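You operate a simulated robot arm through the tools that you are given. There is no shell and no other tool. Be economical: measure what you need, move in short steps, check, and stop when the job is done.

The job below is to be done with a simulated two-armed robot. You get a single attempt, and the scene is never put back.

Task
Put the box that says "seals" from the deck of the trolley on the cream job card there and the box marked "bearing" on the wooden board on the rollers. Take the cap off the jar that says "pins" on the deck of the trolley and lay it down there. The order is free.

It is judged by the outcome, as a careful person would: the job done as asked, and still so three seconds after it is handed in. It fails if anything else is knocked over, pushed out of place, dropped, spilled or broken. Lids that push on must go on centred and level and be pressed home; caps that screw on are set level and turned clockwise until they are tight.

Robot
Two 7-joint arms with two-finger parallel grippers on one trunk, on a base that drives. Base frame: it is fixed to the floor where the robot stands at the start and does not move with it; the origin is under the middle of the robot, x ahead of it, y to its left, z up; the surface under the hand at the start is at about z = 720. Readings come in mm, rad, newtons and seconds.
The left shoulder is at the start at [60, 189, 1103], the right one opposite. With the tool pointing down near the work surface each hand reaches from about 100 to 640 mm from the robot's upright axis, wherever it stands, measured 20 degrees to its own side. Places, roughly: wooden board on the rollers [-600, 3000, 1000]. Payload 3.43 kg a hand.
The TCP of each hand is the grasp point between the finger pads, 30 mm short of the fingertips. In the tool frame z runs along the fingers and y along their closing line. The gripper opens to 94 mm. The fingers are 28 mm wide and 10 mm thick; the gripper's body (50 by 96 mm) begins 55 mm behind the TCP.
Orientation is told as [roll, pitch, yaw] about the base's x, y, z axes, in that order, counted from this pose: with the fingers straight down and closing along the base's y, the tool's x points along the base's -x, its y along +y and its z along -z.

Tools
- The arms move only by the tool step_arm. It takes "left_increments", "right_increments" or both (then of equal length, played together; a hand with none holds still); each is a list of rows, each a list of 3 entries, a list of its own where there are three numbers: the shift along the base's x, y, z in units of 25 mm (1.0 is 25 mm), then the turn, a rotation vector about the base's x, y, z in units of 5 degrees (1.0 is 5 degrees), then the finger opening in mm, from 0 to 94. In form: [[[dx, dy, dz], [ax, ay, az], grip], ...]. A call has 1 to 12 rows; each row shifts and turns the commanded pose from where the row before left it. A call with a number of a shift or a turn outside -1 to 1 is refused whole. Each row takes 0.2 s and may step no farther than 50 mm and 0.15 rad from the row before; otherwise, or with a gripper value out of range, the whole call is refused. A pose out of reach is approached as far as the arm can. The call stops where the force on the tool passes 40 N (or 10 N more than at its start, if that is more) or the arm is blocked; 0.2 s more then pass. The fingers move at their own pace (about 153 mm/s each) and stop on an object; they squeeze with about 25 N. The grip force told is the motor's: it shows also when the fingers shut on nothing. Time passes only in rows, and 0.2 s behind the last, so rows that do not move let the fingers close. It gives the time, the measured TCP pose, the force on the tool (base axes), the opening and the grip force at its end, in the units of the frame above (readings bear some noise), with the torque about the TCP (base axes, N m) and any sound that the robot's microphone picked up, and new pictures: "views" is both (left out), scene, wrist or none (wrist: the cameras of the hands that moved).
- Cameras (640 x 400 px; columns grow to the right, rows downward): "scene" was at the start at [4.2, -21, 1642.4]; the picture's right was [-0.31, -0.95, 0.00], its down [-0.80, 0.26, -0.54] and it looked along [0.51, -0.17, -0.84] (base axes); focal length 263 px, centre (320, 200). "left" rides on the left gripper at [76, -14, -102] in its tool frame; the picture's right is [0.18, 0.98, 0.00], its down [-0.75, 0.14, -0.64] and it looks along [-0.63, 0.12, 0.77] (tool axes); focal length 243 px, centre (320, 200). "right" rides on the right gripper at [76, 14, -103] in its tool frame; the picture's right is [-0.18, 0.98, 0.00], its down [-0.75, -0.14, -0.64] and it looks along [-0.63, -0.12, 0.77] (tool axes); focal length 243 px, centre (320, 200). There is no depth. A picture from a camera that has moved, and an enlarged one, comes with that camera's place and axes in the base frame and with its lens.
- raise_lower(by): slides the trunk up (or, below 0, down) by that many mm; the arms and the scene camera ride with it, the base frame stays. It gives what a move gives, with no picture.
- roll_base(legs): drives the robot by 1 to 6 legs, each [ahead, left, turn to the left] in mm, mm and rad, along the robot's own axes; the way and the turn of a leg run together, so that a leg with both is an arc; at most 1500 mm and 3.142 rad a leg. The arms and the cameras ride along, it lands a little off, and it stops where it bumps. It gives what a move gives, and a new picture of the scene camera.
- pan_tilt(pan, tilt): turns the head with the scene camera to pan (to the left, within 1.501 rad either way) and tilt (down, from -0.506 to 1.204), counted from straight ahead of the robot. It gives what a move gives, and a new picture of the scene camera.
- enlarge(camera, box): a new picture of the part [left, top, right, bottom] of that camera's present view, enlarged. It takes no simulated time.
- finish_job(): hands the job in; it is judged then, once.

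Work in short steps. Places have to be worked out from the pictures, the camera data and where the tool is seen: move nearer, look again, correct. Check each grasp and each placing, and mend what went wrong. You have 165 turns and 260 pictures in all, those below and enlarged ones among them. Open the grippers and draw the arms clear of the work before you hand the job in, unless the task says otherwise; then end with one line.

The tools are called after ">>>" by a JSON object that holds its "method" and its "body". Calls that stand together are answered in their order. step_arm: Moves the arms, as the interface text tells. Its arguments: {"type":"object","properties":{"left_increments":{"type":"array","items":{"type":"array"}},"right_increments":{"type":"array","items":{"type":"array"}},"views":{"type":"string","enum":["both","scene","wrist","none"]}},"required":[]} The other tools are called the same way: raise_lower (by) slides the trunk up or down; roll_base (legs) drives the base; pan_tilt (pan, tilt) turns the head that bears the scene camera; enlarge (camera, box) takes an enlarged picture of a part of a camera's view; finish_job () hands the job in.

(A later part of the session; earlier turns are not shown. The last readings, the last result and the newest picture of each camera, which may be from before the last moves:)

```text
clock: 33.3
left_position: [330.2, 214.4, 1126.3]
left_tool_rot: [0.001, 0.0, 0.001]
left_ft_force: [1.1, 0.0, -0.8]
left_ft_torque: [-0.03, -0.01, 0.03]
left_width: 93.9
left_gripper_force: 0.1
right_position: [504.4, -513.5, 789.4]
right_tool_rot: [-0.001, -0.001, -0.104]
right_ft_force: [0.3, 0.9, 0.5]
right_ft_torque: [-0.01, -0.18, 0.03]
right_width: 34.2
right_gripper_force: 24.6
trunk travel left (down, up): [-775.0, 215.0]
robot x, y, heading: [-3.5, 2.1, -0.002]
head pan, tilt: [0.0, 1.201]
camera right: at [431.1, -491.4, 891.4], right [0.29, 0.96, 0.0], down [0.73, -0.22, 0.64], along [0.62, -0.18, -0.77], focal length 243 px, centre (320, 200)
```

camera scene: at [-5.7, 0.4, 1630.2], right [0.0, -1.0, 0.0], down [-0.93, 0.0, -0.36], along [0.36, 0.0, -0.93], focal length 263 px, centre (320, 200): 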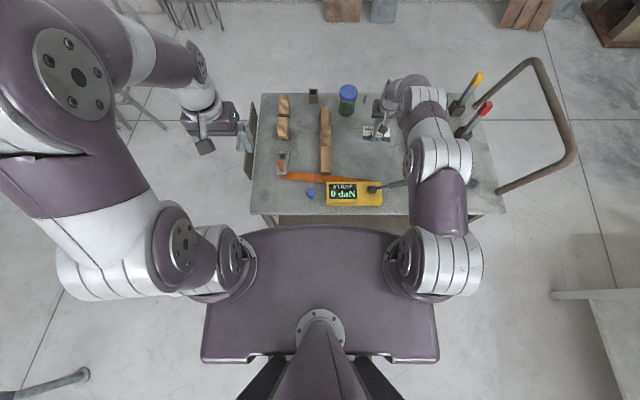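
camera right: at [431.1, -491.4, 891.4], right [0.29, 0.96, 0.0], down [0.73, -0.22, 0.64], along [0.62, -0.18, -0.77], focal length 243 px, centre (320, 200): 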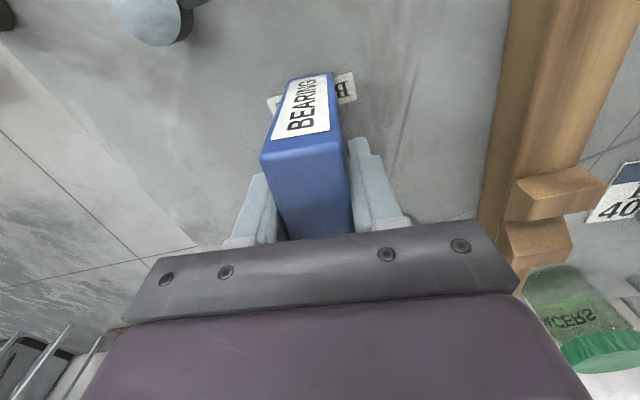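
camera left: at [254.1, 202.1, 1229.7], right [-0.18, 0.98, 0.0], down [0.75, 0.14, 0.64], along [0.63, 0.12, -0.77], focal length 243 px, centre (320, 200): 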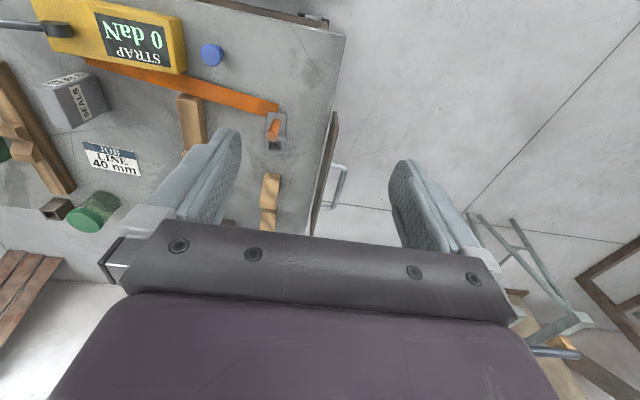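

Gripped. I lift it straight up, then draw it back toward the robot for driving.

>>> {"method": "step_arm", "body": {"right_increments": [[[0, 0, 1], [0, 0, 0], 10], [[0, 0, 1], [0, 0, 0], 10], [[0, 0, 1], [0, 0, 0], 10], [[0, 0, 1], [0, 0, 0], 10], [[0, 0, 1], [0, 0, 0], 10], [[0, 0, 1], [0, 0, 0], 10], [[0, 0, 1], [0, 0, 0.6], 10], [[0, 0, 1], [0, 0, 0.6], 10], [[-0.8, 0.5, 1], [0, 0, 0], 10], [[-0.8, 0.5, 1], [0, 0, 0], 10], [[-0.8, 0.5, 1], [0, 0, 0], 10], [[-0.8, 0.5, 1], [0, 0, 0], 10]], "views": "wrist"}}

>>> {"method": "pan_tilt", "body": {"pan": 1.5, "tilt": 0.3}}

>>> {"method": "enlarge", "body": {"camera": "scene", "box": [20, 80, 340, 280]}}

```text
clock: 35.9
left_position: [330.7, 214.7, 1125.9]
left_tool_rot: [0.0, -0.002, 0.0]
left_ft_force: [-0.3, 0.5, -0.4]
left_ft_torque: [-0.03, -0.02, -0.03]
left_width: 94.2
left_gripper_force: 0.1
right_position: [415.0, -456.6, 1086.2]
right_tool_rot: [0.0, -0.001, 0.0]
right_ft_force: [-0.5, 0.2, -2.7]
right_ft_torque: [-0.02, -0.04, -0.01]
right_width: 34.3
right_gripper_force: 24.7
right hand out of reach, approached as far as the arm can: row 8
trunk travel left (down, up): [-775.0, 215.0]
robot x, y, heading: [1.8, -1.8, -0.001]
head pan, tilt: [0.0, 1.201]
camera right: at [339.1, -442.2, 1188.2], right [0.18, 0.98, 0.0], down [0.75, -0.14, 0.64], along [0.63, -0.12, -0.77], focal length 243 px, centre (320, 200)
```

right: 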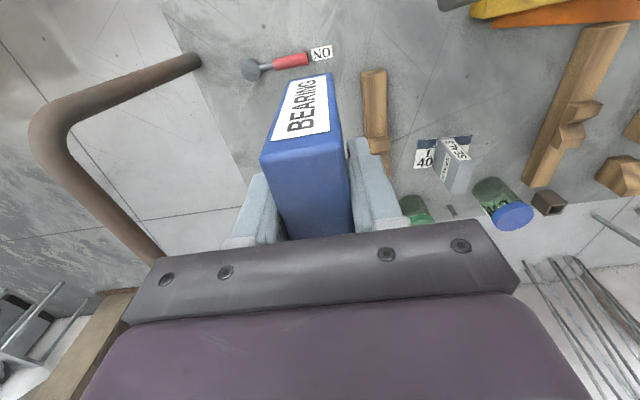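

```text
clock: 37.5
left_position: [331.5, 212.8, 1125.8]
left_tool_rot: [0.0, 0.0, 0.001]
left_ft_force: [-0.4, -0.3, 0.1]
left_ft_torque: [0.01, 0.03, -0.02]
left_width: 94.1
left_gripper_force: 0.0
right_position: [416.5, -457.6, 1084.7]
right_tool_rot: [0.001, -0.001, 0.001]
right_ft_force: [0.4, 0.4, -3.2]
right_ft_torque: [-0.01, -0.01, 0.01]
right_width: 34.3
right_gripper_force: 24.8
trunk travel left (down, up): [-775.0, 215.0]
robot x, y, heading: [1.9, -2.3, 0.001]
head pan, tilt: [1.499, 0.3]
camera scene: at [-54.8, 93.3, 1702.3], right [1.0, -0.07, 0.0], down [-0.02, -0.3, -0.96], along [0.07, 0.95, -0.3], focal length 263 px, centre (320, 200)
```

scene: 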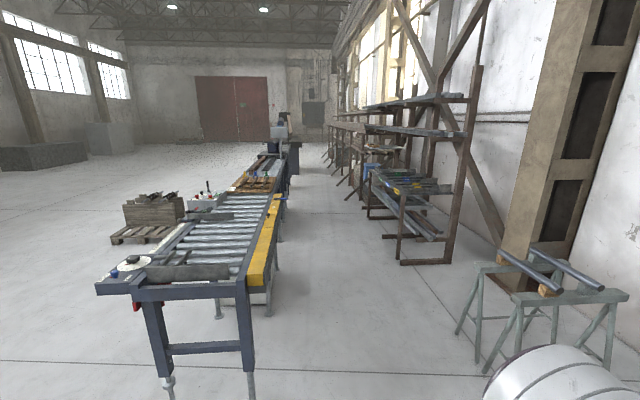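

```text
2.00 times, centred on (180, 180) of scene
camera zoom: at [-54.8, 93.3, 1702.3], right [1.0, -0.07, 0.0], down [-0.02, -0.3, -0.96], along [0.07, 0.95, -0.3], focal length 526 px, centre (600, 240)
```

zoom: 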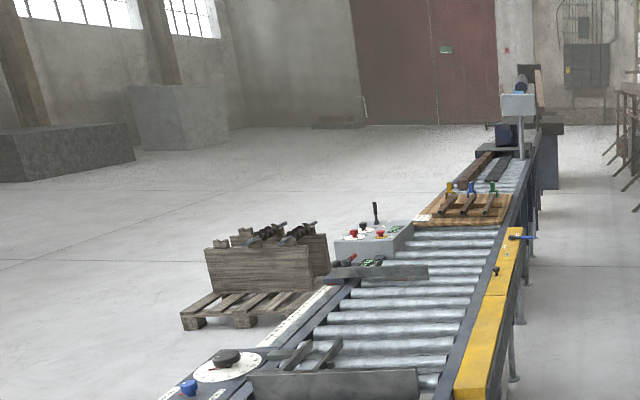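

The board with its tools lies on the conveyor as given. I tuck the right hand in, then back off from the trolley and strafe left.

>>> {"method": "step_arm", "body": {"right_increments": [[[-0.8, 1, 1], [0, 0, 0], 10], [[-0.8, 1, 1], [0, 0, 0], 10], [[-0.8, 1, 1], [0, 0, 0], 10], [[-0.8, 1, 0], [0, 0, 0], 10], [[0, 1, 0], [0, 0, 0], 10], [[0, 1, 0], [0, 0, 0], 10]], "views": "none"}}

>>> {"method": "roll_base", "body": {"legs": [[-150, 0, 0], [0, 600, 0]]}}

```text
clock: 38.9
left_position: [331.2, 214.8, 1126.1]
left_tool_rot: [0.0, 0.0, -0.001]
left_ft_force: [0.2, 0.2, -0.4]
left_ft_torque: [-0.04, 0.01, -0.01]
left_width: 94.1
left_gripper_force: 0.0
right_position: [336.2, -306.4, 1160.7]
right_tool_rot: [-0.001, -0.001, 0.0]
right_ft_force: [-0.2, 0.9, -3.6]
right_ft_torque: [-0.02, 0.0, -0.01]
right_width: 34.6
right_gripper_force: 24.6
trunk travel left (down, up): [-775.0, 215.0]
robot x, y, heading: [-0.7, 1.1, 0.003]
head pan, tilt: [1.499, 0.3]
```

```text
clock: 43.2
left_position: [182.7, 812.4, 1126.4]
left_tool_rot: [-0.001, 0.0, -0.002]
left_ft_force: [0.3, -0.8, -0.7]
left_ft_torque: [0.03, 0.01, -0.04]
left_width: 94.0
left_gripper_force: 0.1
right_position: [185.3, 290.6, 1159.4]
right_tool_rot: [0.002, 0.0, -0.002]
right_ft_force: [0.0, -0.3, -2.2]
right_ft_torque: [0.01, -0.03, -0.02]
right_width: 34.3
right_gripper_force: 25.3
trunk travel left (down, up): [-775.0, 215.0]
robot x, y, heading: [-152.0, 603.4, -0.002]
head pan, tilt: [1.499, 0.3]
camera scene: at [-204.4, 692.4, 1702.3], right [1.0, -0.07, 0.0], down [-0.02, -0.29, -0.96], along [0.07, 0.95, -0.3], focal length 263 px, centre (320, 200)
```

scene: 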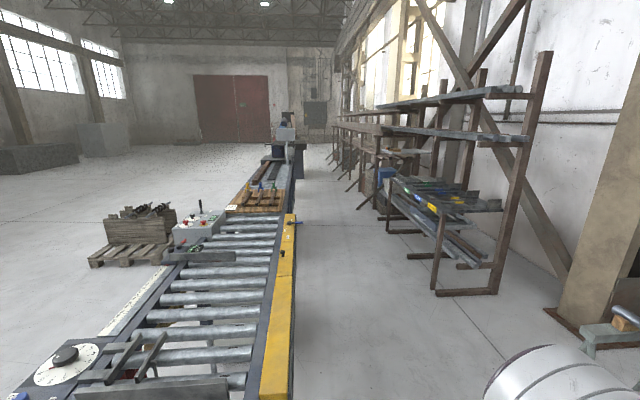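

Clear passage. I go diagonally to about (350,900), turn left, and drive along the conveyor.

>>> {"method": "roll_base", "body": {"legs": [[500, 300, 0], [0, 0, 1.571], [1100, 0, 0]]}}

>>> {"method": "raise_lower", "body": {"by": 215}}

>>> {"method": "pan_tilt", "body": {"pan": 0.7, "tilt": 0.6}}

```text
clock: 55.6
left_position: [148.3, 2324.7, 1126.7]
left_tool_rot: [0.001, 0.001, 1.557]
left_ft_force: [0.3, 0.2, -0.6]
left_ft_torque: [0.0, 0.0, 0.01]
left_width: 93.9
left_gripper_force: 0.0
right_position: [671.3, 2321.2, 1160.0]
right_tool_rot: [0.0, 0.0, 1.558]
right_ft_force: [-0.4, 0.6, -3.0]
right_ft_torque: [-0.01, 0.0, 0.0]
right_width: 34.4
right_gripper_force: 24.8
trunk travel left (down, up): [-775.0, 215.0]
robot x, y, heading: [355.9, 1987.8, 1.558]
head pan, tilt: [1.499, 0.3]
camera scene: at [263.3, 1938.3, 1702.3], right [0.08, 1.0, 0.0], down [0.29, -0.02, -0.96], along [-0.95, 0.08, -0.3], focal length 263 px, centre (320, 200)
```

scene: 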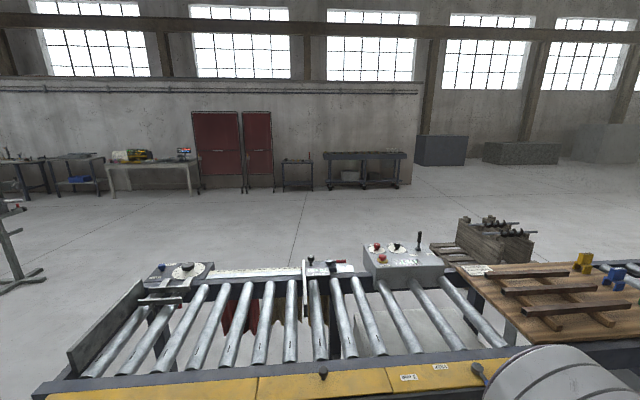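

```text
clock: 57.9
left_position: [148.5, 2324.1, 1341.3]
left_tool_rot: [-0.001, 0.0, 1.559]
left_ft_force: [-0.5, -0.6, -0.8]
left_ft_torque: [-0.01, -0.01, 0.02]
left_width: 94.0
left_gripper_force: 0.1
right_position: [672.3, 2323.4, 1375.7]
right_tool_rot: [0.002, 0.0, 1.559]
right_ft_force: [0.5, -0.2, -3.4]
right_ft_torque: [0.02, 0.03, 0.04]
right_width: 34.5
right_gripper_force: 25.2
trunk travel left (down, up): [-990.0, 0.0]
robot x, y, heading: [356.9, 1992.3, 1.564]
head pan, tilt: [1.499, 0.3]
```

```text
clock: 59.0
left_position: [148.9, 2323.6, 1342.3]
left_tool_rot: [0.0, 0.001, 1.558]
left_ft_force: [0.6, 1.2, 0.1]
left_ft_torque: [-0.03, 0.01, 0.0]
left_width: 94.1
left_gripper_force: 0.0
right_position: [670.4, 2322.2, 1375.2]
right_tool_rot: [0.001, 0.001, 1.557]
right_ft_force: [-0.4, 0.6, -2.4]
right_ft_torque: [0.01, 0.01, -0.03]
right_width: 34.1
right_gripper_force: 25.3
trunk travel left (down, up): [-990.0, 0.0]
robot x, y, heading: [359.9, 1990.6, 1.558]
head pan, tilt: [0.7, 0.6]
camera scene: at [300.2, 1998.9, 1889.8], right [0.77, 0.64, 0.0], down [0.36, -0.44, -0.83], along [-0.52, 0.64, -0.56], focal length 263 px, centre (320, 200)
```

scene: 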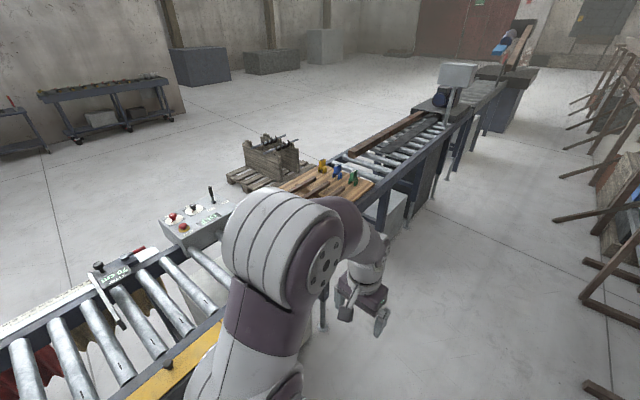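

The board is ahead to the left. I drive to y≈2800, turn to face the conveyor, and look at the board.

>>> {"method": "roll_base", "body": {"legs": [[810, 0, 0], [0, 0, 1.575]]}}

>>> {"method": "pan_tilt", "body": {"pan": -0.2, "tilt": 0.75}}

```text
clock: 67.2
left_position: [38.4, 2587.0, 1342.4]
left_tool_rot: [0.0, -0.001, -3.135]
left_ft_force: [0.3, 0.3, 0.4]
left_ft_torque: [-0.03, 0.0, -0.01]
left_width: 94.0
left_gripper_force: 0.0
right_position: [30.3, 3108.6, 1376.9]
right_tool_rot: [0.001, 0.001, -3.137]
right_ft_force: [-0.3, -0.7, -3.1]
right_ft_torque: [0.02, -0.01, 0.01]
right_width: 34.1
right_gripper_force: 24.5
trunk travel left (down, up): [-990.0, 0.0]
robot x, y, heading: [367.8, 2798.4, -3.139]
head pan, tilt: [0.7, 0.6]
camera scene: at [359.3, 2746.3, 1889.8], right [-0.65, 0.76, 0.0], down [0.43, 0.37, -0.83], along [-0.63, -0.53, -0.56], focal length 263 px, centre (320, 200)
```

scene: 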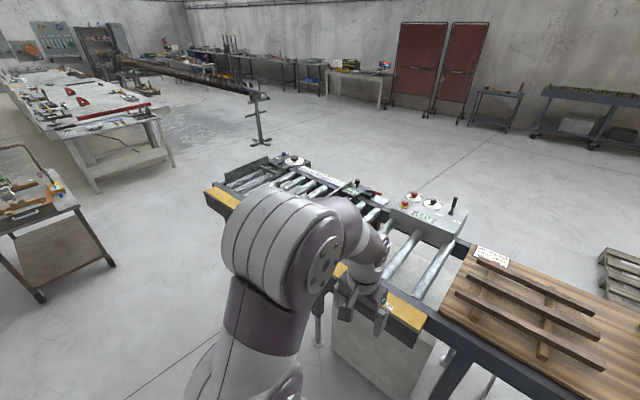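

```text
clock: 68.4
left_position: [38.6, 2587.8, 1341.2]
left_tool_rot: [0.002, 0.002, -3.136]
left_ft_force: [0.3, 0.3, -0.4]
left_ft_torque: [0.02, -0.02, 0.01]
left_width: 94.0
left_gripper_force: 0.0
right_position: [31.1, 3109.5, 1376.1]
right_tool_rot: [0.001, 0.0, -3.137]
right_ft_force: [-1.2, -0.6, -2.4]
right_ft_torque: [-0.02, 0.02, -0.03]
right_width: 34.1
right_gripper_force: 25.1
trunk travel left (down, up): [-990.0, 0.0]
robot x, y, heading: [371.6, 2802.7, -3.138]
head pan, tilt: [-0.201, 0.75]
camera scene: at [345.4, 2819.4, 1876.9], right [0.19, 0.98, 0.0], down [0.67, -0.13, -0.73], along [-0.72, 0.14, -0.68], focal length 263 px, centre (320, 200)
```

scene: 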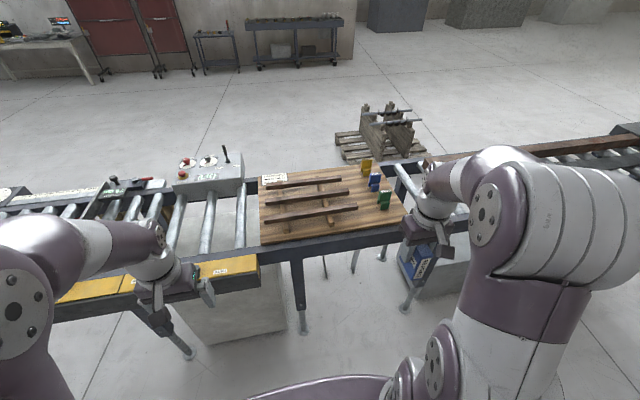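

The board has battens and coloured blocks; I enlarge to find free room.

>>> {"method": "enlarge", "body": {"camera": "scene", "box": [240, 140, 440, 270]}}

```text
3.08 times, centred on (340, 205) of scene
camera zoom: at [345.4, 2819.4, 1876.9], right [0.19, 0.98, 0.0], down [0.67, -0.13, -0.73], along [-0.72, 0.14, -0.68], focal length 809 px, centre (258, 185)
```

zoom: 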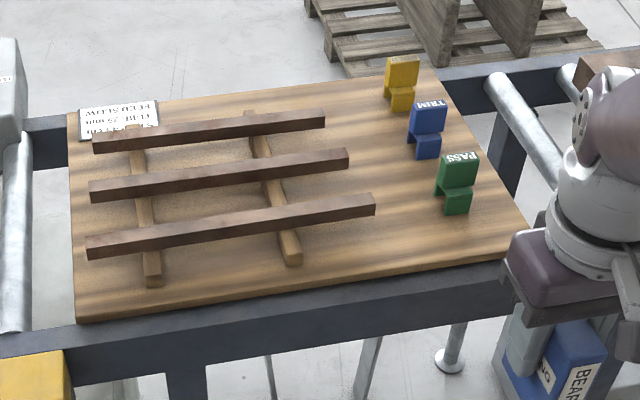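

There is free room at about (-420,3210) between the batten ends and the coloured blocks. I drive 240 forward and 205 right to reach it.

>>> {"method": "roll_base", "body": {"legs": [[0, -205, 0], [240, 0, 0]]}}

>>> {"method": "step_arm", "body": {"right_increments": [[[-0.5, 0, -1], [0, 0, 0], 10], [[-0.5, 0, -1], [0, 0, 0], 10], [[0, 0, -1], [0, 0, 0], 10], [[0, 0, 0], [0, 0, 0], 10]]}}

```text
clock: 71.4
left_position: [-200.4, 2786.8, 1342.4]
left_tool_rot: [0.001, -0.003, -3.135]
left_ft_force: [0.0, 0.7, 0.4]
left_ft_torque: [-0.02, 0.03, 0.01]
left_width: 94.1
left_gripper_force: 0.1
right_position: [-208.9, 3309.3, 1376.2]
right_tool_rot: [0.001, -0.001, -3.135]
right_ft_force: [0.2, -0.6, -1.7]
right_ft_torque: [-0.01, 0.02, -0.01]
right_width: 34.3
right_gripper_force: 24.9
trunk travel left (down, up): [-990.0, 0.0]
robot x, y, heading: [126.8, 3004.7, -3.134]
head pan, tilt: [-0.201, 0.75]
camera scene: at [108.4, 3019.8, 1877.0], right [0.19, 0.98, 0.0], down [0.67, -0.13, -0.73], along [-0.72, 0.14, -0.68], focal length 263 px, centre (320, 200)
```

scene: 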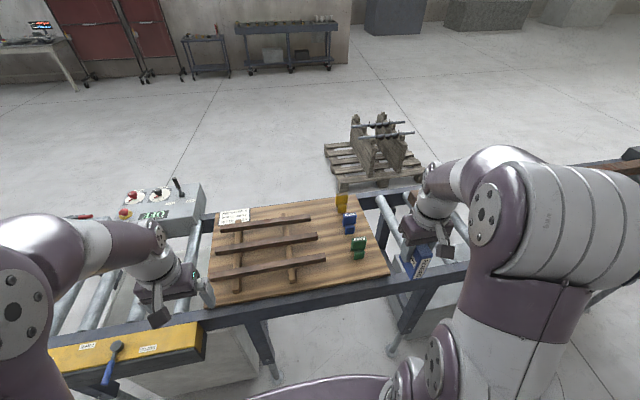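

```text
clock: 72.4
left_position: [-202.4, 2787.1, 1341.1]
left_tool_rot: [0.0, 0.001, -3.136]
left_ft_force: [0.6, -0.1, 0.3]
left_ft_torque: [-0.02, -0.02, 0.01]
left_width: 93.7
left_gripper_force: 0.0
right_position: [-236.1, 3308.5, 1300.7]
right_tool_rot: [0.0, 0.001, -3.136]
right_ft_force: [0.0, -0.8, -3.8]
right_ft_torque: [-0.03, -0.01, 0.01]
right_width: 34.6
right_gripper_force: 24.9
trunk travel left (down, up): [-990.0, 0.0]
robot x, y, heading: [129.6, 3002.9, -3.134]
head pan, tilt: [-0.201, 0.75]
camera scene: at [103.5, 3020.1, 1876.9], right [0.19, 0.98, 0.0], down [0.67, -0.13, -0.73], along [-0.72, 0.14, -0.68], focal length 263 px, centre (320, 200)
camera right: at [-159.4, 3294.6, 1402.6], right [-0.18, -0.98, 0.0], down [-0.76, 0.14, 0.64], along [-0.63, 0.11, -0.77], focal length 243 px, centre (320, 200)
```

scene: 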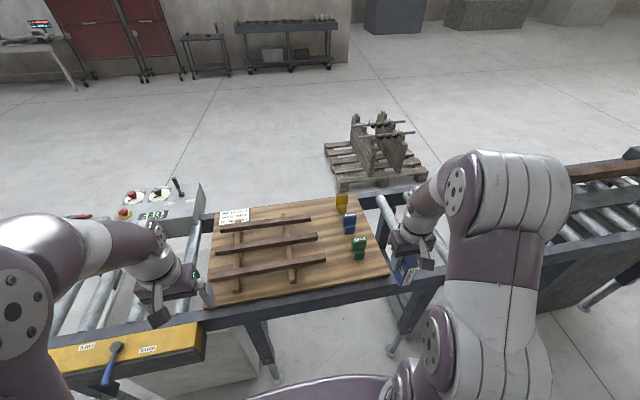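
right: 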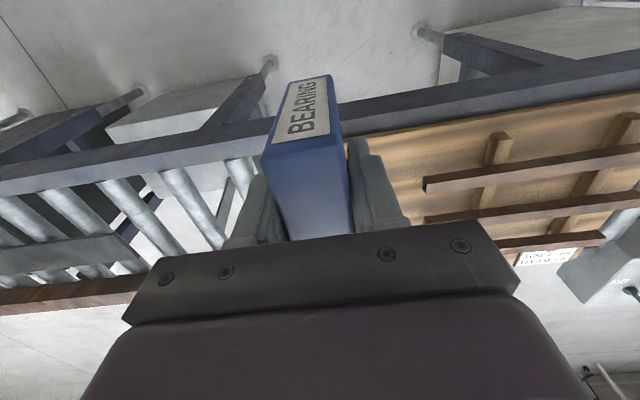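

Board top is at about z=1000. I move over (-425,3215) at height and check with the wrist camera.

>>> {"method": "step_arm", "body": {"right_increments": [[[-0.95, -0.47, -0.5], [0, 0, 0], 10], [[-0.95, -0.47, -0.5], [0, 0, 0], 10], [[-0.95, -0.47, -0.5], [0, 0, 0], 10], [[-0.95, -0.47, -0.5], [0, 0, 0], 10], [[-0.95, -0.47, -0.5], [0, 0, 0], 10], [[-0.95, -0.47, -0.5], [0, 0, 0], 10], [[-0.95, -0.47, -0.5], [0, 0, 0], 10], [[-0.95, -0.47, -0.5], [0, 0, 0], 10], [[0, 0, 0], [0, 0, 0], 10]]}}

>>> {"method": "enlarge", "body": {"camera": "scene", "box": [280, 180, 440, 320]}}

```text
clock: 74.4
left_position: [-203.7, 2787.5, 1342.1]
left_tool_rot: [0.0, -0.001, -3.135]
left_ft_force: [0.9, 0.1, 1.1]
left_ft_torque: [0.0, -0.01, -0.04]
left_width: 93.9
left_gripper_force: 0.0
right_position: [-426.7, 3214.4, 1199.3]
right_tool_rot: [0.001, -0.001, -3.136]
right_ft_force: [0.2, -0.1, -2.3]
right_ft_torque: [0.02, 0.01, -0.01]
right_width: 34.2
right_gripper_force: 25.2
trunk travel left (down, up): [-990.0, 0.0]
robot x, y, heading: [123.1, 3005.4, -3.13]
head pan, tilt: [-0.201, 0.75]
camera scene: at [104.0, 3020.3, 1876.9], right [0.19, 0.98, 0.0], down [0.67, -0.13, -0.73], along [-0.72, 0.14, -0.68], focal length 263 px, centre (320, 200)
camera right: at [-350.0, 3200.9, 1302.8], right [-0.18, -0.98, 0.0], down [-0.75, 0.14, 0.64], along [-0.63, 0.11, -0.77], focal length 243 px, centre (320, 200)
```

scene: 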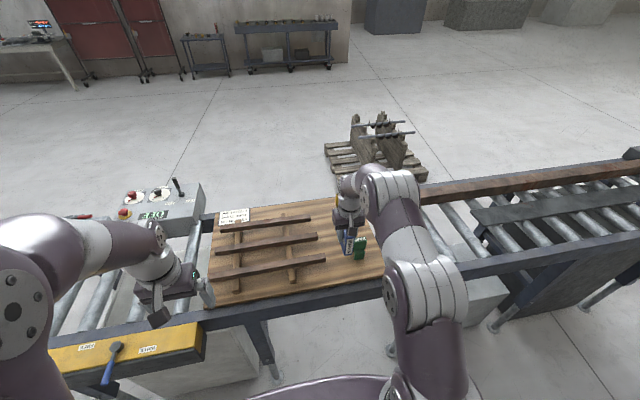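
right: 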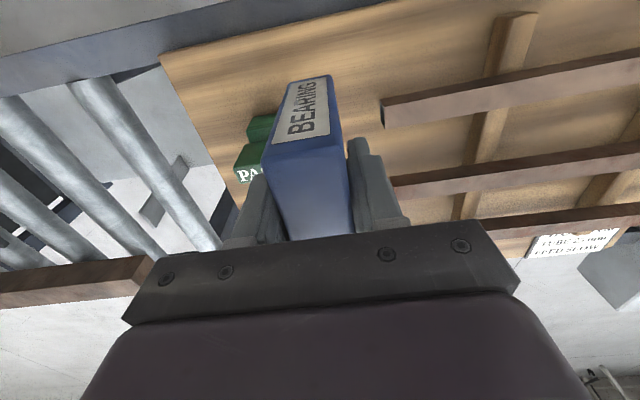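

```text
2.86 times, centred on (360, 250) of scene
camera zoom: at [104.0, 3020.3, 1876.9], right [0.19, 0.98, 0.0], down [0.67, -0.13, -0.73], along [-0.72, 0.14, -0.68], focal length 751 px, centre (206, 57)
```

zoom: 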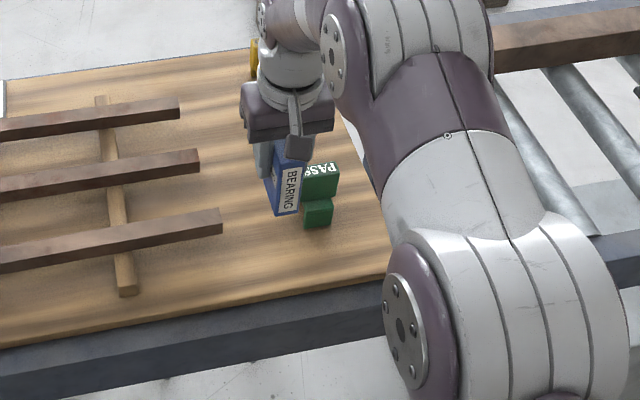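

Clear on both sides. I lower to about 18 mm above the board, then look.

>>> {"method": "step_arm", "body": {"right_increments": [[[0, 0, -1], [0, 0, 0], 10], [[0, 0, -1], [0, 0, 0], 10], [[0, 0, -1], [0, 0, 0], 10], [[0, 0, -0.8], [0, 0, 0], 10], [[0, 0, -0.4], [0, 0, 0], 10], [[0, 0, 0], [0, 0, 0], 10]], "views": "wrist"}}

>>> {"method": "enlarge", "body": {"camera": "scene", "box": [280, 180, 440, 320]}}

```text
clock: 75.8
left_position: [-202.5, 2786.3, 1341.3]
left_tool_rot: [0.001, -0.002, -3.133]
left_ft_force: [-0.3, -0.4, 0.1]
left_ft_torque: [0.0, -0.01, 0.0]
left_width: 94.4
left_gripper_force: 0.0
right_position: [-425.6, 3213.6, 1096.0]
right_tool_rot: [0.0, 0.0, -3.136]
right_ft_force: [0.3, 0.5, -3.4]
right_ft_torque: [-0.02, 0.0, -0.02]
right_width: 34.2
right_gripper_force: 25.1
trunk travel left (down, up): [-990.0, 0.0]
robot x, y, heading: [129.5, 3003.3, -3.133]
head pan, tilt: [-0.201, 0.75]
camera right: at [-349.7, 3200.9, 1197.8], right [-0.18, -0.98, 0.0], down [-0.75, 0.14, 0.64], along [-0.63, 0.11, -0.77], focal length 243 px, centre (320, 200)
```

right: 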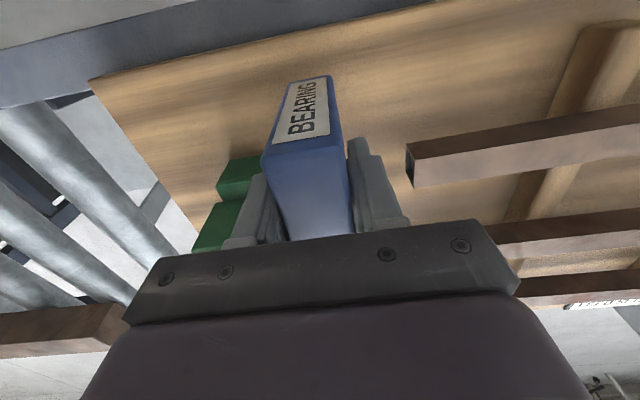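

```text
2.86 times, centred on (360, 250) of scene
camera zoom: at [103.9, 3020.2, 1876.9], right [0.19, 0.98, 0.0], down [0.67, -0.13, -0.73], along [-0.72, 0.14, -0.68], focal length 751 px, centre (206, 57)
```

zoom: 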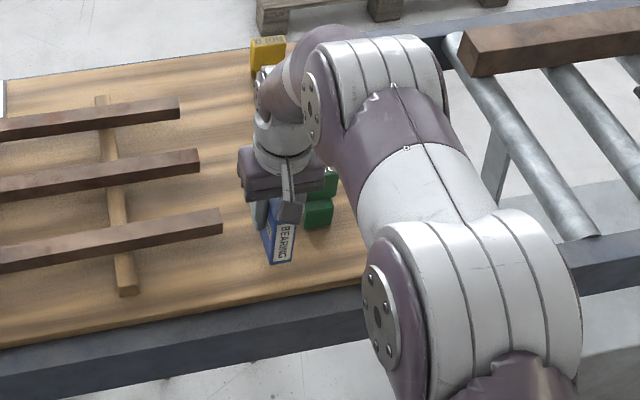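

Well placed. I continue lowering in small steps.

>>> {"method": "step_arm", "body": {"right_increments": [[[0, 0, -0.3], [0, 0, 0], 10], [[0, 0, -0.2], [0, 0, 0], 10], [[0, 0, -0.2], [0, 0, 0], 10], [[0, 0, 0], [0, 0, 0], 10]], "views": "none"}}

```text
clock: 76.8
left_position: [-203.2, 2786.4, 1341.4]
left_tool_rot: [0.0, 0.0, -3.134]
left_ft_force: [-0.2, 0.3, 0.0]
left_ft_torque: [0.0, -0.01, -0.03]
left_width: 94.0
left_gripper_force: 0.1
right_position: [-426.8, 3214.6, 1076.8]
right_tool_rot: [-0.001, -0.001, -3.133]
right_ft_force: [0.5, -0.1, -3.6]
right_ft_torque: [0.0, 0.02, -0.03]
right_width: 34.4
right_gripper_force: 25.0
trunk travel left (down, up): [-990.0, 0.0]
robot x, y, heading: [127.8, 3006.4, -3.136]
head pan, tilt: [-0.201, 0.75]
```

>>> {"method": "step_arm", "body": {"right_increments": [[[0, 0, -0.1], [0, 0, 0], 10], [[0, 0, -0.1], [0, 0, 0], 10], [[0, 0, -0.05], [0, 0, 0], 10], [[0, 0, 0], [0, 0, 0], 10]], "views": "none"}}

```text
clock: 77.8
left_position: [-203.2, 2785.9, 1341.3]
left_tool_rot: [0.001, 0.0, -3.136]
left_ft_force: [-0.3, 0.5, 0.3]
left_ft_torque: [0.02, 0.01, -0.01]
left_width: 93.9
left_gripper_force: 0.1
right_position: [-426.0, 3214.8, 1072.2]
right_tool_rot: [-0.001, 0.0, -3.136]
right_ft_force: [0.4, 0.3, -3.0]
right_ft_torque: [-0.01, 0.0, -0.01]
right_width: 34.3
right_gripper_force: 25.0
trunk travel left (down, up): [-990.0, 0.0]
robot x, y, heading: [130.1, 3000.5, -3.138]
head pan, tilt: [-0.201, 0.75]
```

Still hanging; I go on down in 1 mm steps.

>>> {"method": "step_arm", "body": {"right_increments": [[[0, 0, -0.05], [0, 0, 0], 10], [[0, 0, -0.05], [0, 0, 0], 10], [[0, 0, -0.05], [0, 0, 0], 10], [[0, 0, 0], [0, 0, 0], 10]], "views": "none"}}

```text
clock: 78.8
left_position: [-202.6, 2787.0, 1342.5]
left_tool_rot: [0.0, -0.001, -3.135]
left_ft_force: [-0.3, 0.2, -0.2]
left_ft_torque: [0.03, 0.04, 0.0]
left_width: 93.9
left_gripper_force: 0.0
right_position: [-426.9, 3214.6, 1068.1]
right_tool_rot: [-0.001, -0.002, -3.135]
right_ft_force: [-0.3, 0.2, -1.7]
right_ft_torque: [0.03, 0.02, 0.01]
right_width: 34.4
right_gripper_force: 25.2
trunk travel left (down, up): [-990.0, 0.0]
robot x, y, heading: [128.6, 3003.1, -3.137]
head pan, tilt: [-0.201, 0.75]
```

>>> {"method": "step_arm", "body": {"right_increments": [[[0, 0, -0.05], [0, 0, 0], 10], [[0, 0, -0.05], [0, 0, 0], 10], [[0, 0, 0], [0, 0, 0], 10]], "views": "none"}}

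```text
clock: 79.6
left_position: [-201.7, 2787.3, 1342.6]
left_tool_rot: [0.0, -0.002, -3.136]
left_ft_force: [0.5, 0.3, 0.5]
left_ft_torque: [0.01, -0.01, 0.03]
left_width: 93.9
left_gripper_force: 0.0
right_position: [-425.7, 3214.9, 1068.3]
right_tool_rot: [0.0, -0.004, -3.135]
right_ft_force: [-1.2, 1.6, 16.2]
right_ft_torque: [0.01, -0.51, 0.05]
right_width: 34.4
right_gripper_force: 24.9
trunk travel left (down, up): [-990.0, 0.0]
robot x, y, heading: [130.1, 3005.3, -3.136]
head pan, tilt: [-0.201, 0.75]
```

Contact with the board. I back off 1 mm, open slightly and withdraw straight up.

>>> {"method": "step_arm", "body": {"right_increments": [[[0, 0, 0.06], [0, 0, 0], 10], [[0, 0, 0], [0, 0, 0], 54], [[0, 0, 0], [0, 0, 0], 54], [[0, 0, 0.5], [0, 0, 0], 54], [[0, 0, 1], [0, 0, 0], 54], [[0, 0, 1], [0, 0, 0], 54], [[0, 0, 1], [0, 0, 0], 54], [[0, 0, 1], [0, 0, 0], 54], [[0, 0, 1], [0, 0, 0], 54], [[1, 0, 1], [0, 0, 0], 54], [[1, 0, 1], [0, 0, 0], 54], [[1, 0, 1], [0, 0, 0], 54]], "views": "wrist"}}

```text
clock: 82.2
left_position: [-201.9, 2786.8, 1341.3]
left_tool_rot: [-0.002, -0.002, -3.135]
left_ft_force: [0.4, -0.1, -0.4]
left_ft_torque: [-0.03, -0.02, 0.0]
left_width: 94.1
left_gripper_force: 0.0
right_position: [-348.9, 3214.5, 1280.9]
right_tool_rot: [-0.001, -0.001, -3.135]
right_ft_force: [0.2, 0.9, 0.2]
right_ft_torque: [-0.01, 0.03, 0.01]
right_width: 53.8
right_gripper_force: 0.0
trunk travel left (down, up): [-990.0, 0.0]
robot x, y, heading: [127.5, 3004.2, -3.134]
head pan, tilt: [-0.201, 0.75]
camera right: at [-273.4, 3200.4, 1382.9], right [-0.18, -0.98, 0.0], down [-0.75, 0.14, 0.64], along [-0.63, 0.11, -0.77], focal length 243 px, centre (320, 200)
```

right: 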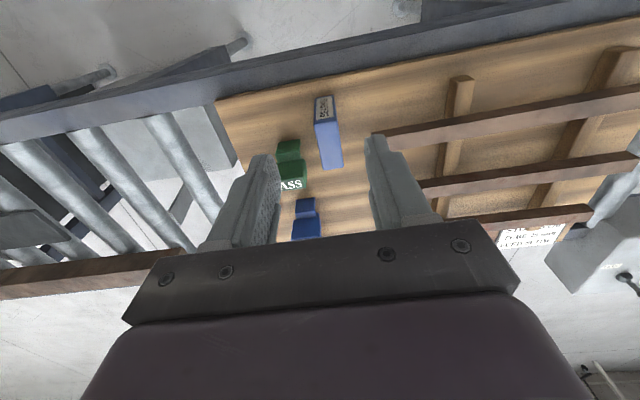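

Bearing stands on the board. I tuck the right hand in and tilt the head down to judge the base's size before driving.

>>> {"method": "step_arm", "body": {"right_increments": [[[1, 0.5, 0.5], [0, 0, 0], 90], [[1, 0.5, 0.5], [0, 0, 0], 90], [[1, 0.5, 0.5], [0, 0, 0], 90], [[1, 0.5, 0.5], [0, 0, 0], 90], [[1, 0.5, 0], [0, 0, 0], 90], [[0.5, 0.5, 0], [0, 0, 0], 90]], "views": "none"}}

>>> {"method": "pan_tilt", "body": {"pan": 0, "tilt": 1.2}}

```text
clock: 83.6
left_position: [-202.9, 2787.4, 1341.4]
left_tool_rot: [0.001, 0.0, -3.134]
left_ft_force: [0.0, 0.3, 0.8]
left_ft_torque: [0.03, 0.01, 0.0]
left_width: 93.9
left_gripper_force: 0.0
right_position: [-213.4, 3288.5, 1330.6]
right_tool_rot: [0.002, 0.0, -3.134]
right_ft_force: [-0.1, 0.9, -0.1]
right_ft_torque: [0.01, 0.01, -0.03]
right_width: 90.1
right_gripper_force: 0.1
trunk travel left (down, up): [-990.0, 0.0]
robot x, y, heading: [127.5, 3004.7, -3.137]
head pan, tilt: [-0.201, 0.75]
```

```text
clock: 84.5
left_position: [-203.1, 2787.2, 1341.3]
left_tool_rot: [0.0, 0.001, -3.135]
left_ft_force: [0.1, 0.4, 0.2]
left_ft_torque: [-0.01, 0.01, -0.02]
left_width: 94.2
left_gripper_force: 0.0
right_position: [-212.9, 3288.5, 1329.3]
right_tool_rot: [0.0, 0.002, -3.135]
right_ft_force: [0.4, -0.3, -0.3]
right_ft_torque: [-0.01, -0.01, 0.0]
right_width: 90.2
right_gripper_force: 0.0
trunk travel left (down, up): [-990.0, 0.0]
robot x, y, heading: [127.7, 3000.1, -3.132]
head pan, tilt: [0.0, 1.201]
camera scene: at [129.1, 3003.6, 1845.2], right [-0.01, 1.0, 0.0], down [0.93, 0.01, -0.36], along [-0.36, 0.0, -0.93], focal length 263 px, centre (320, 200)
```

scene: 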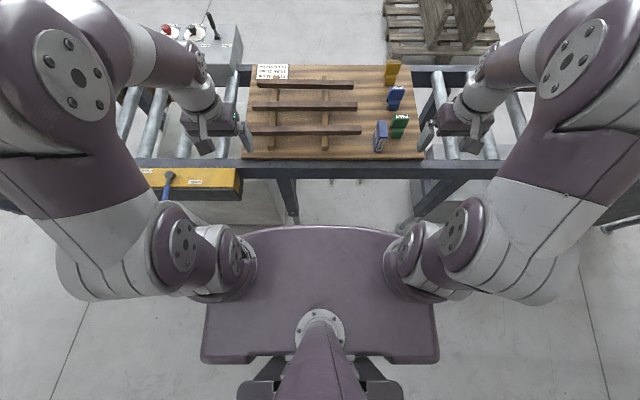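

The base is compact. I back off, turn to face -y, and drive back along the aisle to about (460,740).

>>> {"method": "roll_base", "body": {"legs": [[-330, 0, 0], [0, 0, 1.566], [1200, 0, 0]]}}

>>> {"method": "pan_tilt", "body": {"pan": 0.4, "tilt": 0.5}}

```text
clock: 96.2
left_position: [701.0, 1478.8, 1342.5]
left_tool_rot: [-0.001, -0.002, -1.548]
left_ft_force: [0.7, -0.1, 0.3]
left_ft_torque: [0.01, -0.01, -0.01]
left_width: 94.0
left_gripper_force: 0.1
right_position: [200.4, 1460.2, 1331.0]
right_tool_rot: [0.001, 0.0, -1.548]
right_ft_force: [-0.2, 0.4, 0.0]
right_ft_torque: [-0.04, -0.01, -0.02]
right_width: 90.1
right_gripper_force: 0.1
trunk travel left (down, up): [-990.0, 0.0]
robot x, y, heading: [480.4, 1805.5, -1.546]
head pan, tilt: [0.0, 1.201]
camera scene: at [478.2, 1811.2, 1845.2], right [-1.0, -0.02, 0.0], down [-0.02, 0.93, -0.36], along [0.01, -0.36, -0.93], focal length 263 px, centre (320, 200)
```

scene: 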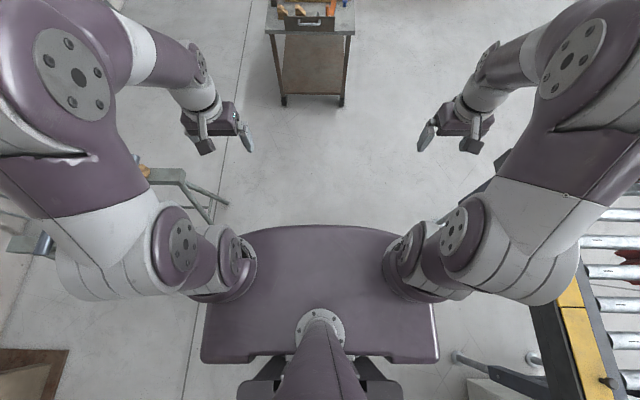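

```text
clock: 97.2
left_position: [702.4, 1479.9, 1342.2]
left_tool_rot: [-0.001, -0.001, -1.548]
left_ft_force: [0.2, -0.4, 0.4]
left_ft_torque: [0.01, -0.02, 0.03]
left_width: 94.1
left_gripper_force: 0.0
right_position: [200.2, 1460.1, 1330.9]
right_tool_rot: [0.0, 0.0, -1.548]
right_ft_force: [1.2, 0.8, 0.1]
right_ft_torque: [0.03, -0.01, -0.02]
right_width: 90.3
right_gripper_force: 0.1
trunk travel left (down, up): [-990.0, 0.0]
robot x, y, heading: [480.2, 1808.7, -1.544]
head pan, tilt: [0.4, 0.499]
camera scene: at [514.2, 1783.2, 1898.8], right [-0.91, -0.41, 0.0], down [-0.2, 0.44, -0.88], along [0.36, -0.8, -0.48], focal length 263 px, centre (320, 200)
```

scene: 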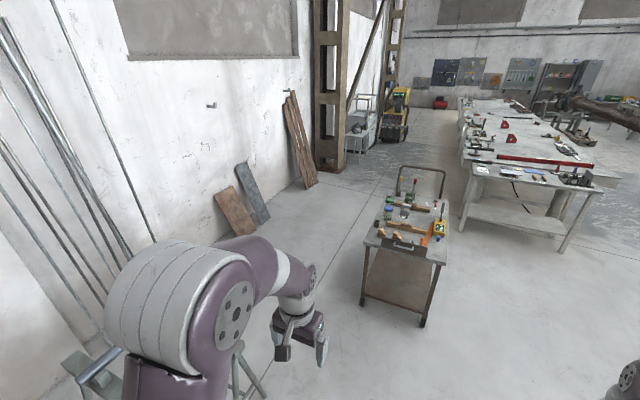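

The way behind the trolley is wide. I continue to y≈750, then strafe to x≈1480 and go to y≈300.

>>> {"method": "roll_base", "body": {"legs": [[1050, 0, 0], [0, 1000, 0], [450, 0, 0]]}}

```text
clock: 109.8
left_position: [1740.5, 11.8, 1342.9]
left_tool_rot: [0.0, -0.001, -1.548]
left_ft_force: [-0.1, 0.7, -0.8]
left_ft_torque: [-0.02, 0.02, 0.03]
left_width: 93.7
left_gripper_force: 0.1
right_position: [1237.8, -8.0, 1331.1]
right_tool_rot: [0.0, -0.002, -1.545]
right_ft_force: [0.9, 0.5, -0.2]
right_ft_torque: [-0.03, 0.03, 0.0]
right_width: 90.1
right_gripper_force: 0.0
trunk travel left (down, up): [-990.0, 0.0]
robot x, y, heading: [1516.4, 336.9, -1.547]
head pan, tilt: [0.4, 0.499]
camera scene: at [1552.0, 316.3, 1898.9], right [-0.91, -0.41, 0.0], down [-0.2, 0.44, -0.88], along [0.36, -0.8, -0.48], focal length 263 px, centre (320, 200)
```

scene: 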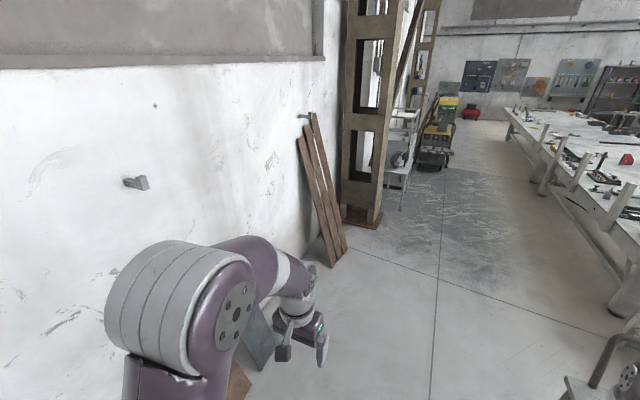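

Now I turn right to face the trolley's far side, strafe to y≈-110, and lower the trunk.

>>> {"method": "roll_base", "body": {"legs": [[0, 0, -1.594], [0, 445, 0], [200, 0, 0]]}}

>>> {"method": "pan_tilt", "body": {"pan": 0, "tilt": 0.8}}

```text
clock: 117.5
left_position: [996.9, -325.1, 1343.7]
left_tool_rot: [0.0, -0.003, -3.13]
left_ft_force: [0.1, 0.5, 0.3]
left_ft_torque: [0.01, 0.07, 0.03]
left_width: 93.8
left_gripper_force: 0.1
right_position: [983.4, 177.5, 1331.1]
right_tool_rot: [0.001, -0.004, -3.13]
right_ft_force: [0.3, 1.2, -0.1]
right_ft_torque: [-0.04, 0.04, 0.02]
right_width: 89.9
right_gripper_force: 0.0
trunk travel left (down, up): [-990.0, 0.0]
robot x, y, heading: [1320.6, -110.1, -3.126]
head pan, tilt: [0.4, 0.499]
camera scene: at [1303.3, -143.3, 1899.0], right [-0.4, 0.92, 0.0], down [0.44, 0.19, -0.88], along [-0.81, -0.35, -0.48], focal length 263 px, centre (320, 200)
```

scene: 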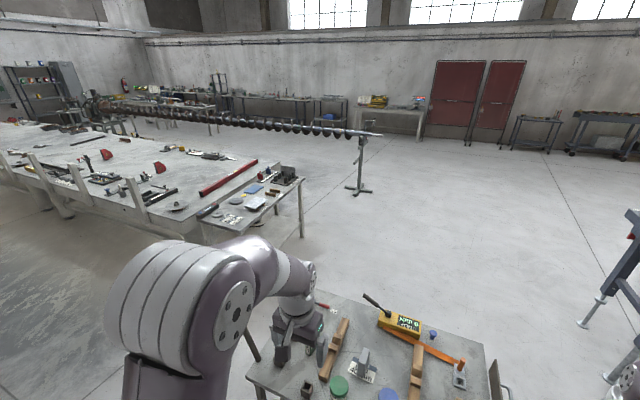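

```text
clock: 118.4
left_position: [991.9, -326.9, 1341.4]
left_tool_rot: [0.0, 0.0, -3.133]
left_ft_force: [-0.1, 0.2, 0.6]
left_ft_torque: [0.01, 0.01, -0.01]
left_width: 94.3
left_gripper_force: 0.1
right_position: [978.7, 176.1, 1329.8]
right_tool_rot: [0.0, 0.001, -3.13]
right_ft_force: [0.0, 0.7, 0.1]
right_ft_torque: [-0.03, -0.01, 0.04]
right_width: 90.0
right_gripper_force: 0.0
trunk travel left (down, up): [-990.0, 0.0]
robot x, y, heading: [1326.7, -105.8, -3.131]
head pan, tilt: [0.0, 0.799]
camera scene: at [1297.7, -108.8, 1872.9], right [-0.01, 1.0, 0.0], down [0.72, 0.01, -0.7], along [-0.7, -0.01, -0.72], focal length 263 px, centre (320, 200)
```

scene: 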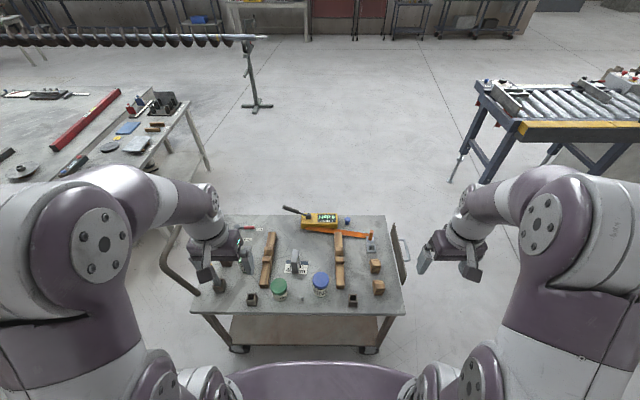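

In position. I lower the trunk and enlarge the view of the jars.

>>> {"method": "raise_lower", "body": {"by": -215}}

>>> {"method": "enlarge", "body": {"camera": "scene", "box": [220, 190, 420, 330]}}

```text
clock: 120.7
left_position: [993.0, -326.3, 1126.3]
left_tool_rot: [0.0, 0.001, -3.132]
left_ft_force: [0.5, 0.7, 0.4]
left_ft_torque: [0.0, 0.0, -0.01]
left_width: 93.9
left_gripper_force: 0.1
right_position: [979.5, 175.6, 1115.2]
right_tool_rot: [0.001, -0.001, -3.131]
right_ft_force: [0.8, -0.2, -0.3]
right_ft_torque: [0.03, 0.05, -0.02]
right_width: 89.9
right_gripper_force: 0.0
trunk travel left (down, up): [-775.0, 215.0]
robot x, y, heading: [1322.5, -107.7, -3.134]
head pan, tilt: [0.0, 0.799]
```

```text
2.86 times, centred on (320, 260) of scene
camera zoom: at [1299.9, -108.6, 1658.0], right [-0.01, 1.0, 0.0], down [0.72, 0.01, -0.7], along [-0.7, -0.01, -0.72], focal length 751 px, centre (320, 29)
```

zoom: 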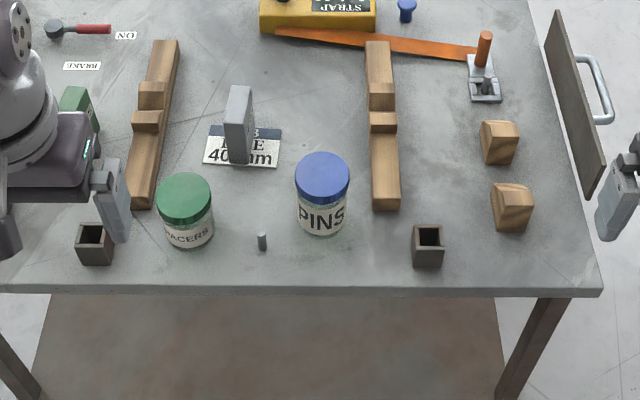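

The blue jar "PINS" is at about (750,-110), cap Ø≈72, top z≈817. I roll 75 mm nearer, then bring the left hand, pitched forward, to hold the jar's body while the right will turn the cap.

>>> {"method": "roll_base", "body": {"legs": [[75, 0, 0]]}}

>>> {"method": "step_arm", "body": {"left_increments": [[[0, 0, 0], [0, 1, 0], 94], [[0, 0, 0], [0, 1, 0], 94], [[0.2, 0.5, -0.3], [0, 1, 0], 94], [[0.2, 1, -0.3], [0, 1, 0], 94], [[0.2, 1, -0.5], [0, 1, 0], 94], [[0, 1, -0.5], [0, 1, 0], 94], [[0, 1, -0.8], [0, 1, 0], 94], [[0, 1, -0.8], [0, 1, 0], 94], [[0, 1, -0.8], [0, 1, 0], 94], [[0, 1, -0.8], [0, 1, 0], 94], [[0, 1, -0.8], [0, 0, 0], 94], [[0, 0, 0], [0, 0, 0], 94]]}}

```text
clock: 121.7
left_position: [918.6, -327.8, 1126.7]
left_tool_rot: [0.0, -0.002, -3.134]
left_ft_force: [-1.1, 0.2, -0.8]
left_ft_torque: [0.0, 0.01, 0.0]
left_width: 94.2
left_gripper_force: 0.1
right_position: [905.1, 175.5, 1116.1]
right_tool_rot: [0.0, 0.002, -3.133]
right_ft_force: [1.1, -0.2, 0.5]
right_ft_torque: [0.01, -0.02, 0.01]
right_width: 90.0
right_gripper_force: 0.0
trunk travel left (down, up): [-775.0, 215.0]
robot x, y, heading: [1247.0, -109.5, -3.129]
head pan, tilt: [0.0, 0.799]
camera scene: at [1225.5, -109.3, 1658.0], right [-0.01, 1.0, 0.0], down [0.72, 0.01, -0.7], along [-0.7, -0.01, -0.72], focal length 263 px, centre (320, 200)
```

scene: 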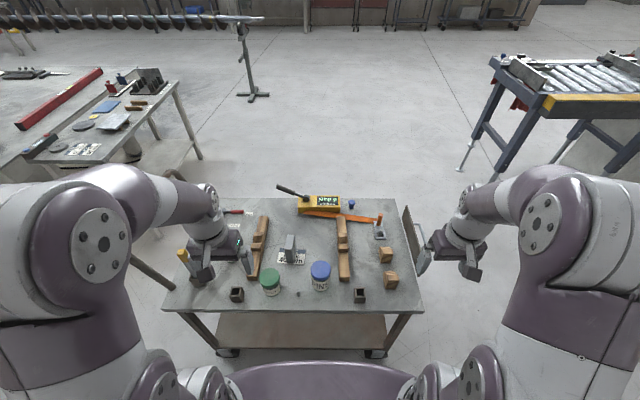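

```text
clock: 124.3
left_position: [933.8, -151.6, 1000.3]
left_tool_rot: [0.02, -0.807, -3.127]
left_ft_force: [-0.3, 0.2, 0.4]
left_ft_torque: [-0.01, 0.02, 0.01]
left_width: 94.2
left_gripper_force: 0.1
left hand out of reach, approached as far as the arm can: row 5, 6, 7
right_position: [906.0, 175.7, 1116.0]
right_tool_rot: [-0.003, 0.0, -3.133]
right_ft_force: [-1.0, -0.5, 0.6]
right_ft_torque: [0.03, -0.03, 0.0]
right_width: 89.9
right_gripper_force: 0.0
trunk travel left (down, up): [-775.0, 215.0]
robot x, y, heading: [1247.3, -110.0, -3.132]
head pan, tilt: [0.0, 0.799]
camera scene: at [1225.0, -109.7, 1657.9], right [-0.01, 1.0, 0.0], down [0.72, 0.01, -0.7], along [-0.7, -0.01, -0.72], focal length 263 px, centre (320, 200)
camera left: at [1059.7, -132.9, 1016.7], right [0.16, -0.98, -0.12], down [-0.05, -0.13, 0.99], along [-0.99, -0.15, -0.07], focal length 243 px, centre (320, 200)
```

scene: 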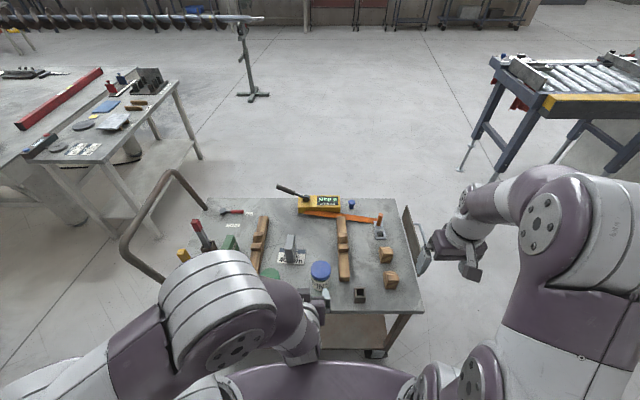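
left: 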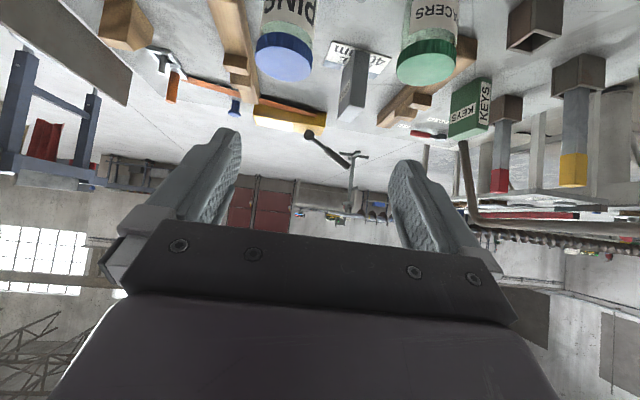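

The left camera puts the cap centre at about (746,-111). I bring the left hand to the waypoint in front of the jar.

>>> {"method": "step_arm", "body": {"left_increments": [[[-0.3, 0.3, -0.7], [0, 0.4, 0], 94], [[-0.3, 0.3, -0.7], [0, 0.4, 0], 94], [[-0.3, 0.3, -0.7], [-0.1, 0, 0], 94], [[-0.3, 0.3, -0.7], [-0.1, 0, 0], 94], [[-0.3, 0.3, -0.7], [0, 0, 0], 94], [[-0.3, 0.2, -0.7], [0, 0, 0], 94], [[-0.3, 0, -0.7], [0, 0, 0], 94], [[0, 0, 0], [0, 0, 0], 94]]}}

```text
clock: 126.1
left_position: [883.9, -110.5, 877.6]
left_tool_rot: [0.048, -0.873, 3.134]
left_ft_force: [-0.6, -0.3, -0.4]
left_ft_torque: [-0.01, -0.01, 0.01]
left_width: 93.8
left_gripper_force: 0.0
right_position: [905.9, 175.7, 1113.9]
right_tool_rot: [-0.001, 0.0, -3.133]
right_ft_force: [-0.3, 0.2, 0.3]
right_ft_torque: [0.0, 0.0, 0.04]
right_width: 90.2
right_gripper_force: 0.1
trunk travel left (down, up): [-775.0, 215.0]
robot x, y, heading: [1247.8, -110.4, -3.13]
head pan, tilt: [0.0, 0.799]
camera scene: at [1225.3, -109.4, 1657.9], right [-0.01, 1.0, 0.0], down [0.72, 0.01, -0.7], along [-0.7, -0.01, -0.72], focal length 263 px, centre (320, 200)
camera left: at [1008.6, -90.6, 885.0], right [0.15, -0.98, -0.11], down [0.01, -0.11, 0.99], along [-0.99, -0.15, 0.0], focal length 243 px, centre (320, 200)
```

scene: 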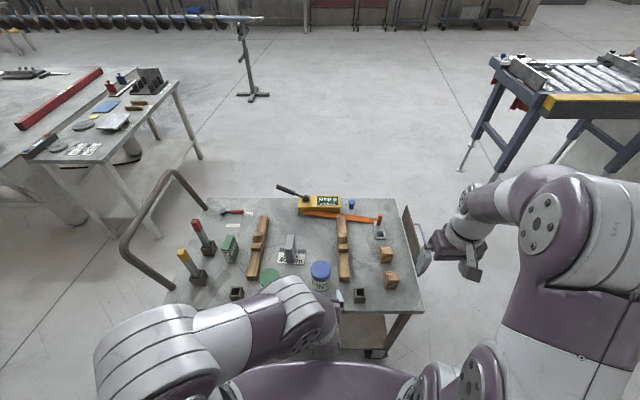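
left: 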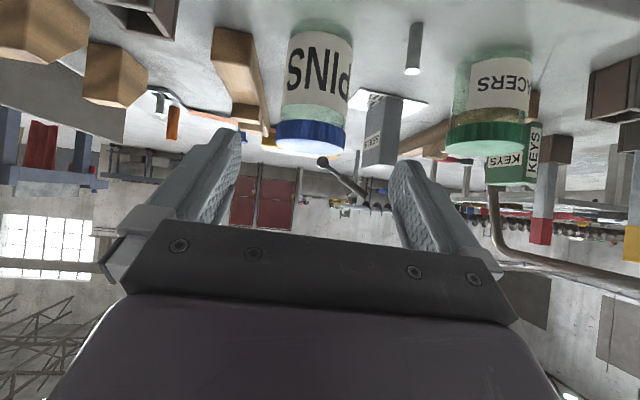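

I enlarge the left view to measure the cap and jar heights.

>>> {"method": "enlarge", "body": {"camera": "left", "box": [250, 0, 410, 180]}}

```text
2.22 times, centred on (330, 90) of left
camera zoom: at [1008.6, -90.6, 885.0], right [0.15, -0.98, -0.11], down [0.01, -0.11, 0.99], along [-0.99, -0.15, 0.0], focal length 539 px, centre (298, 444)
```

zoom: 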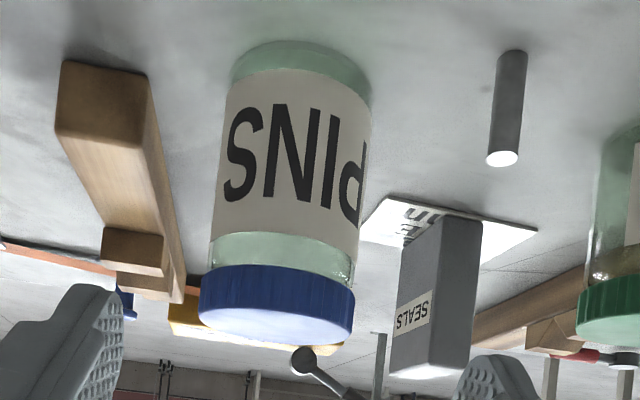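

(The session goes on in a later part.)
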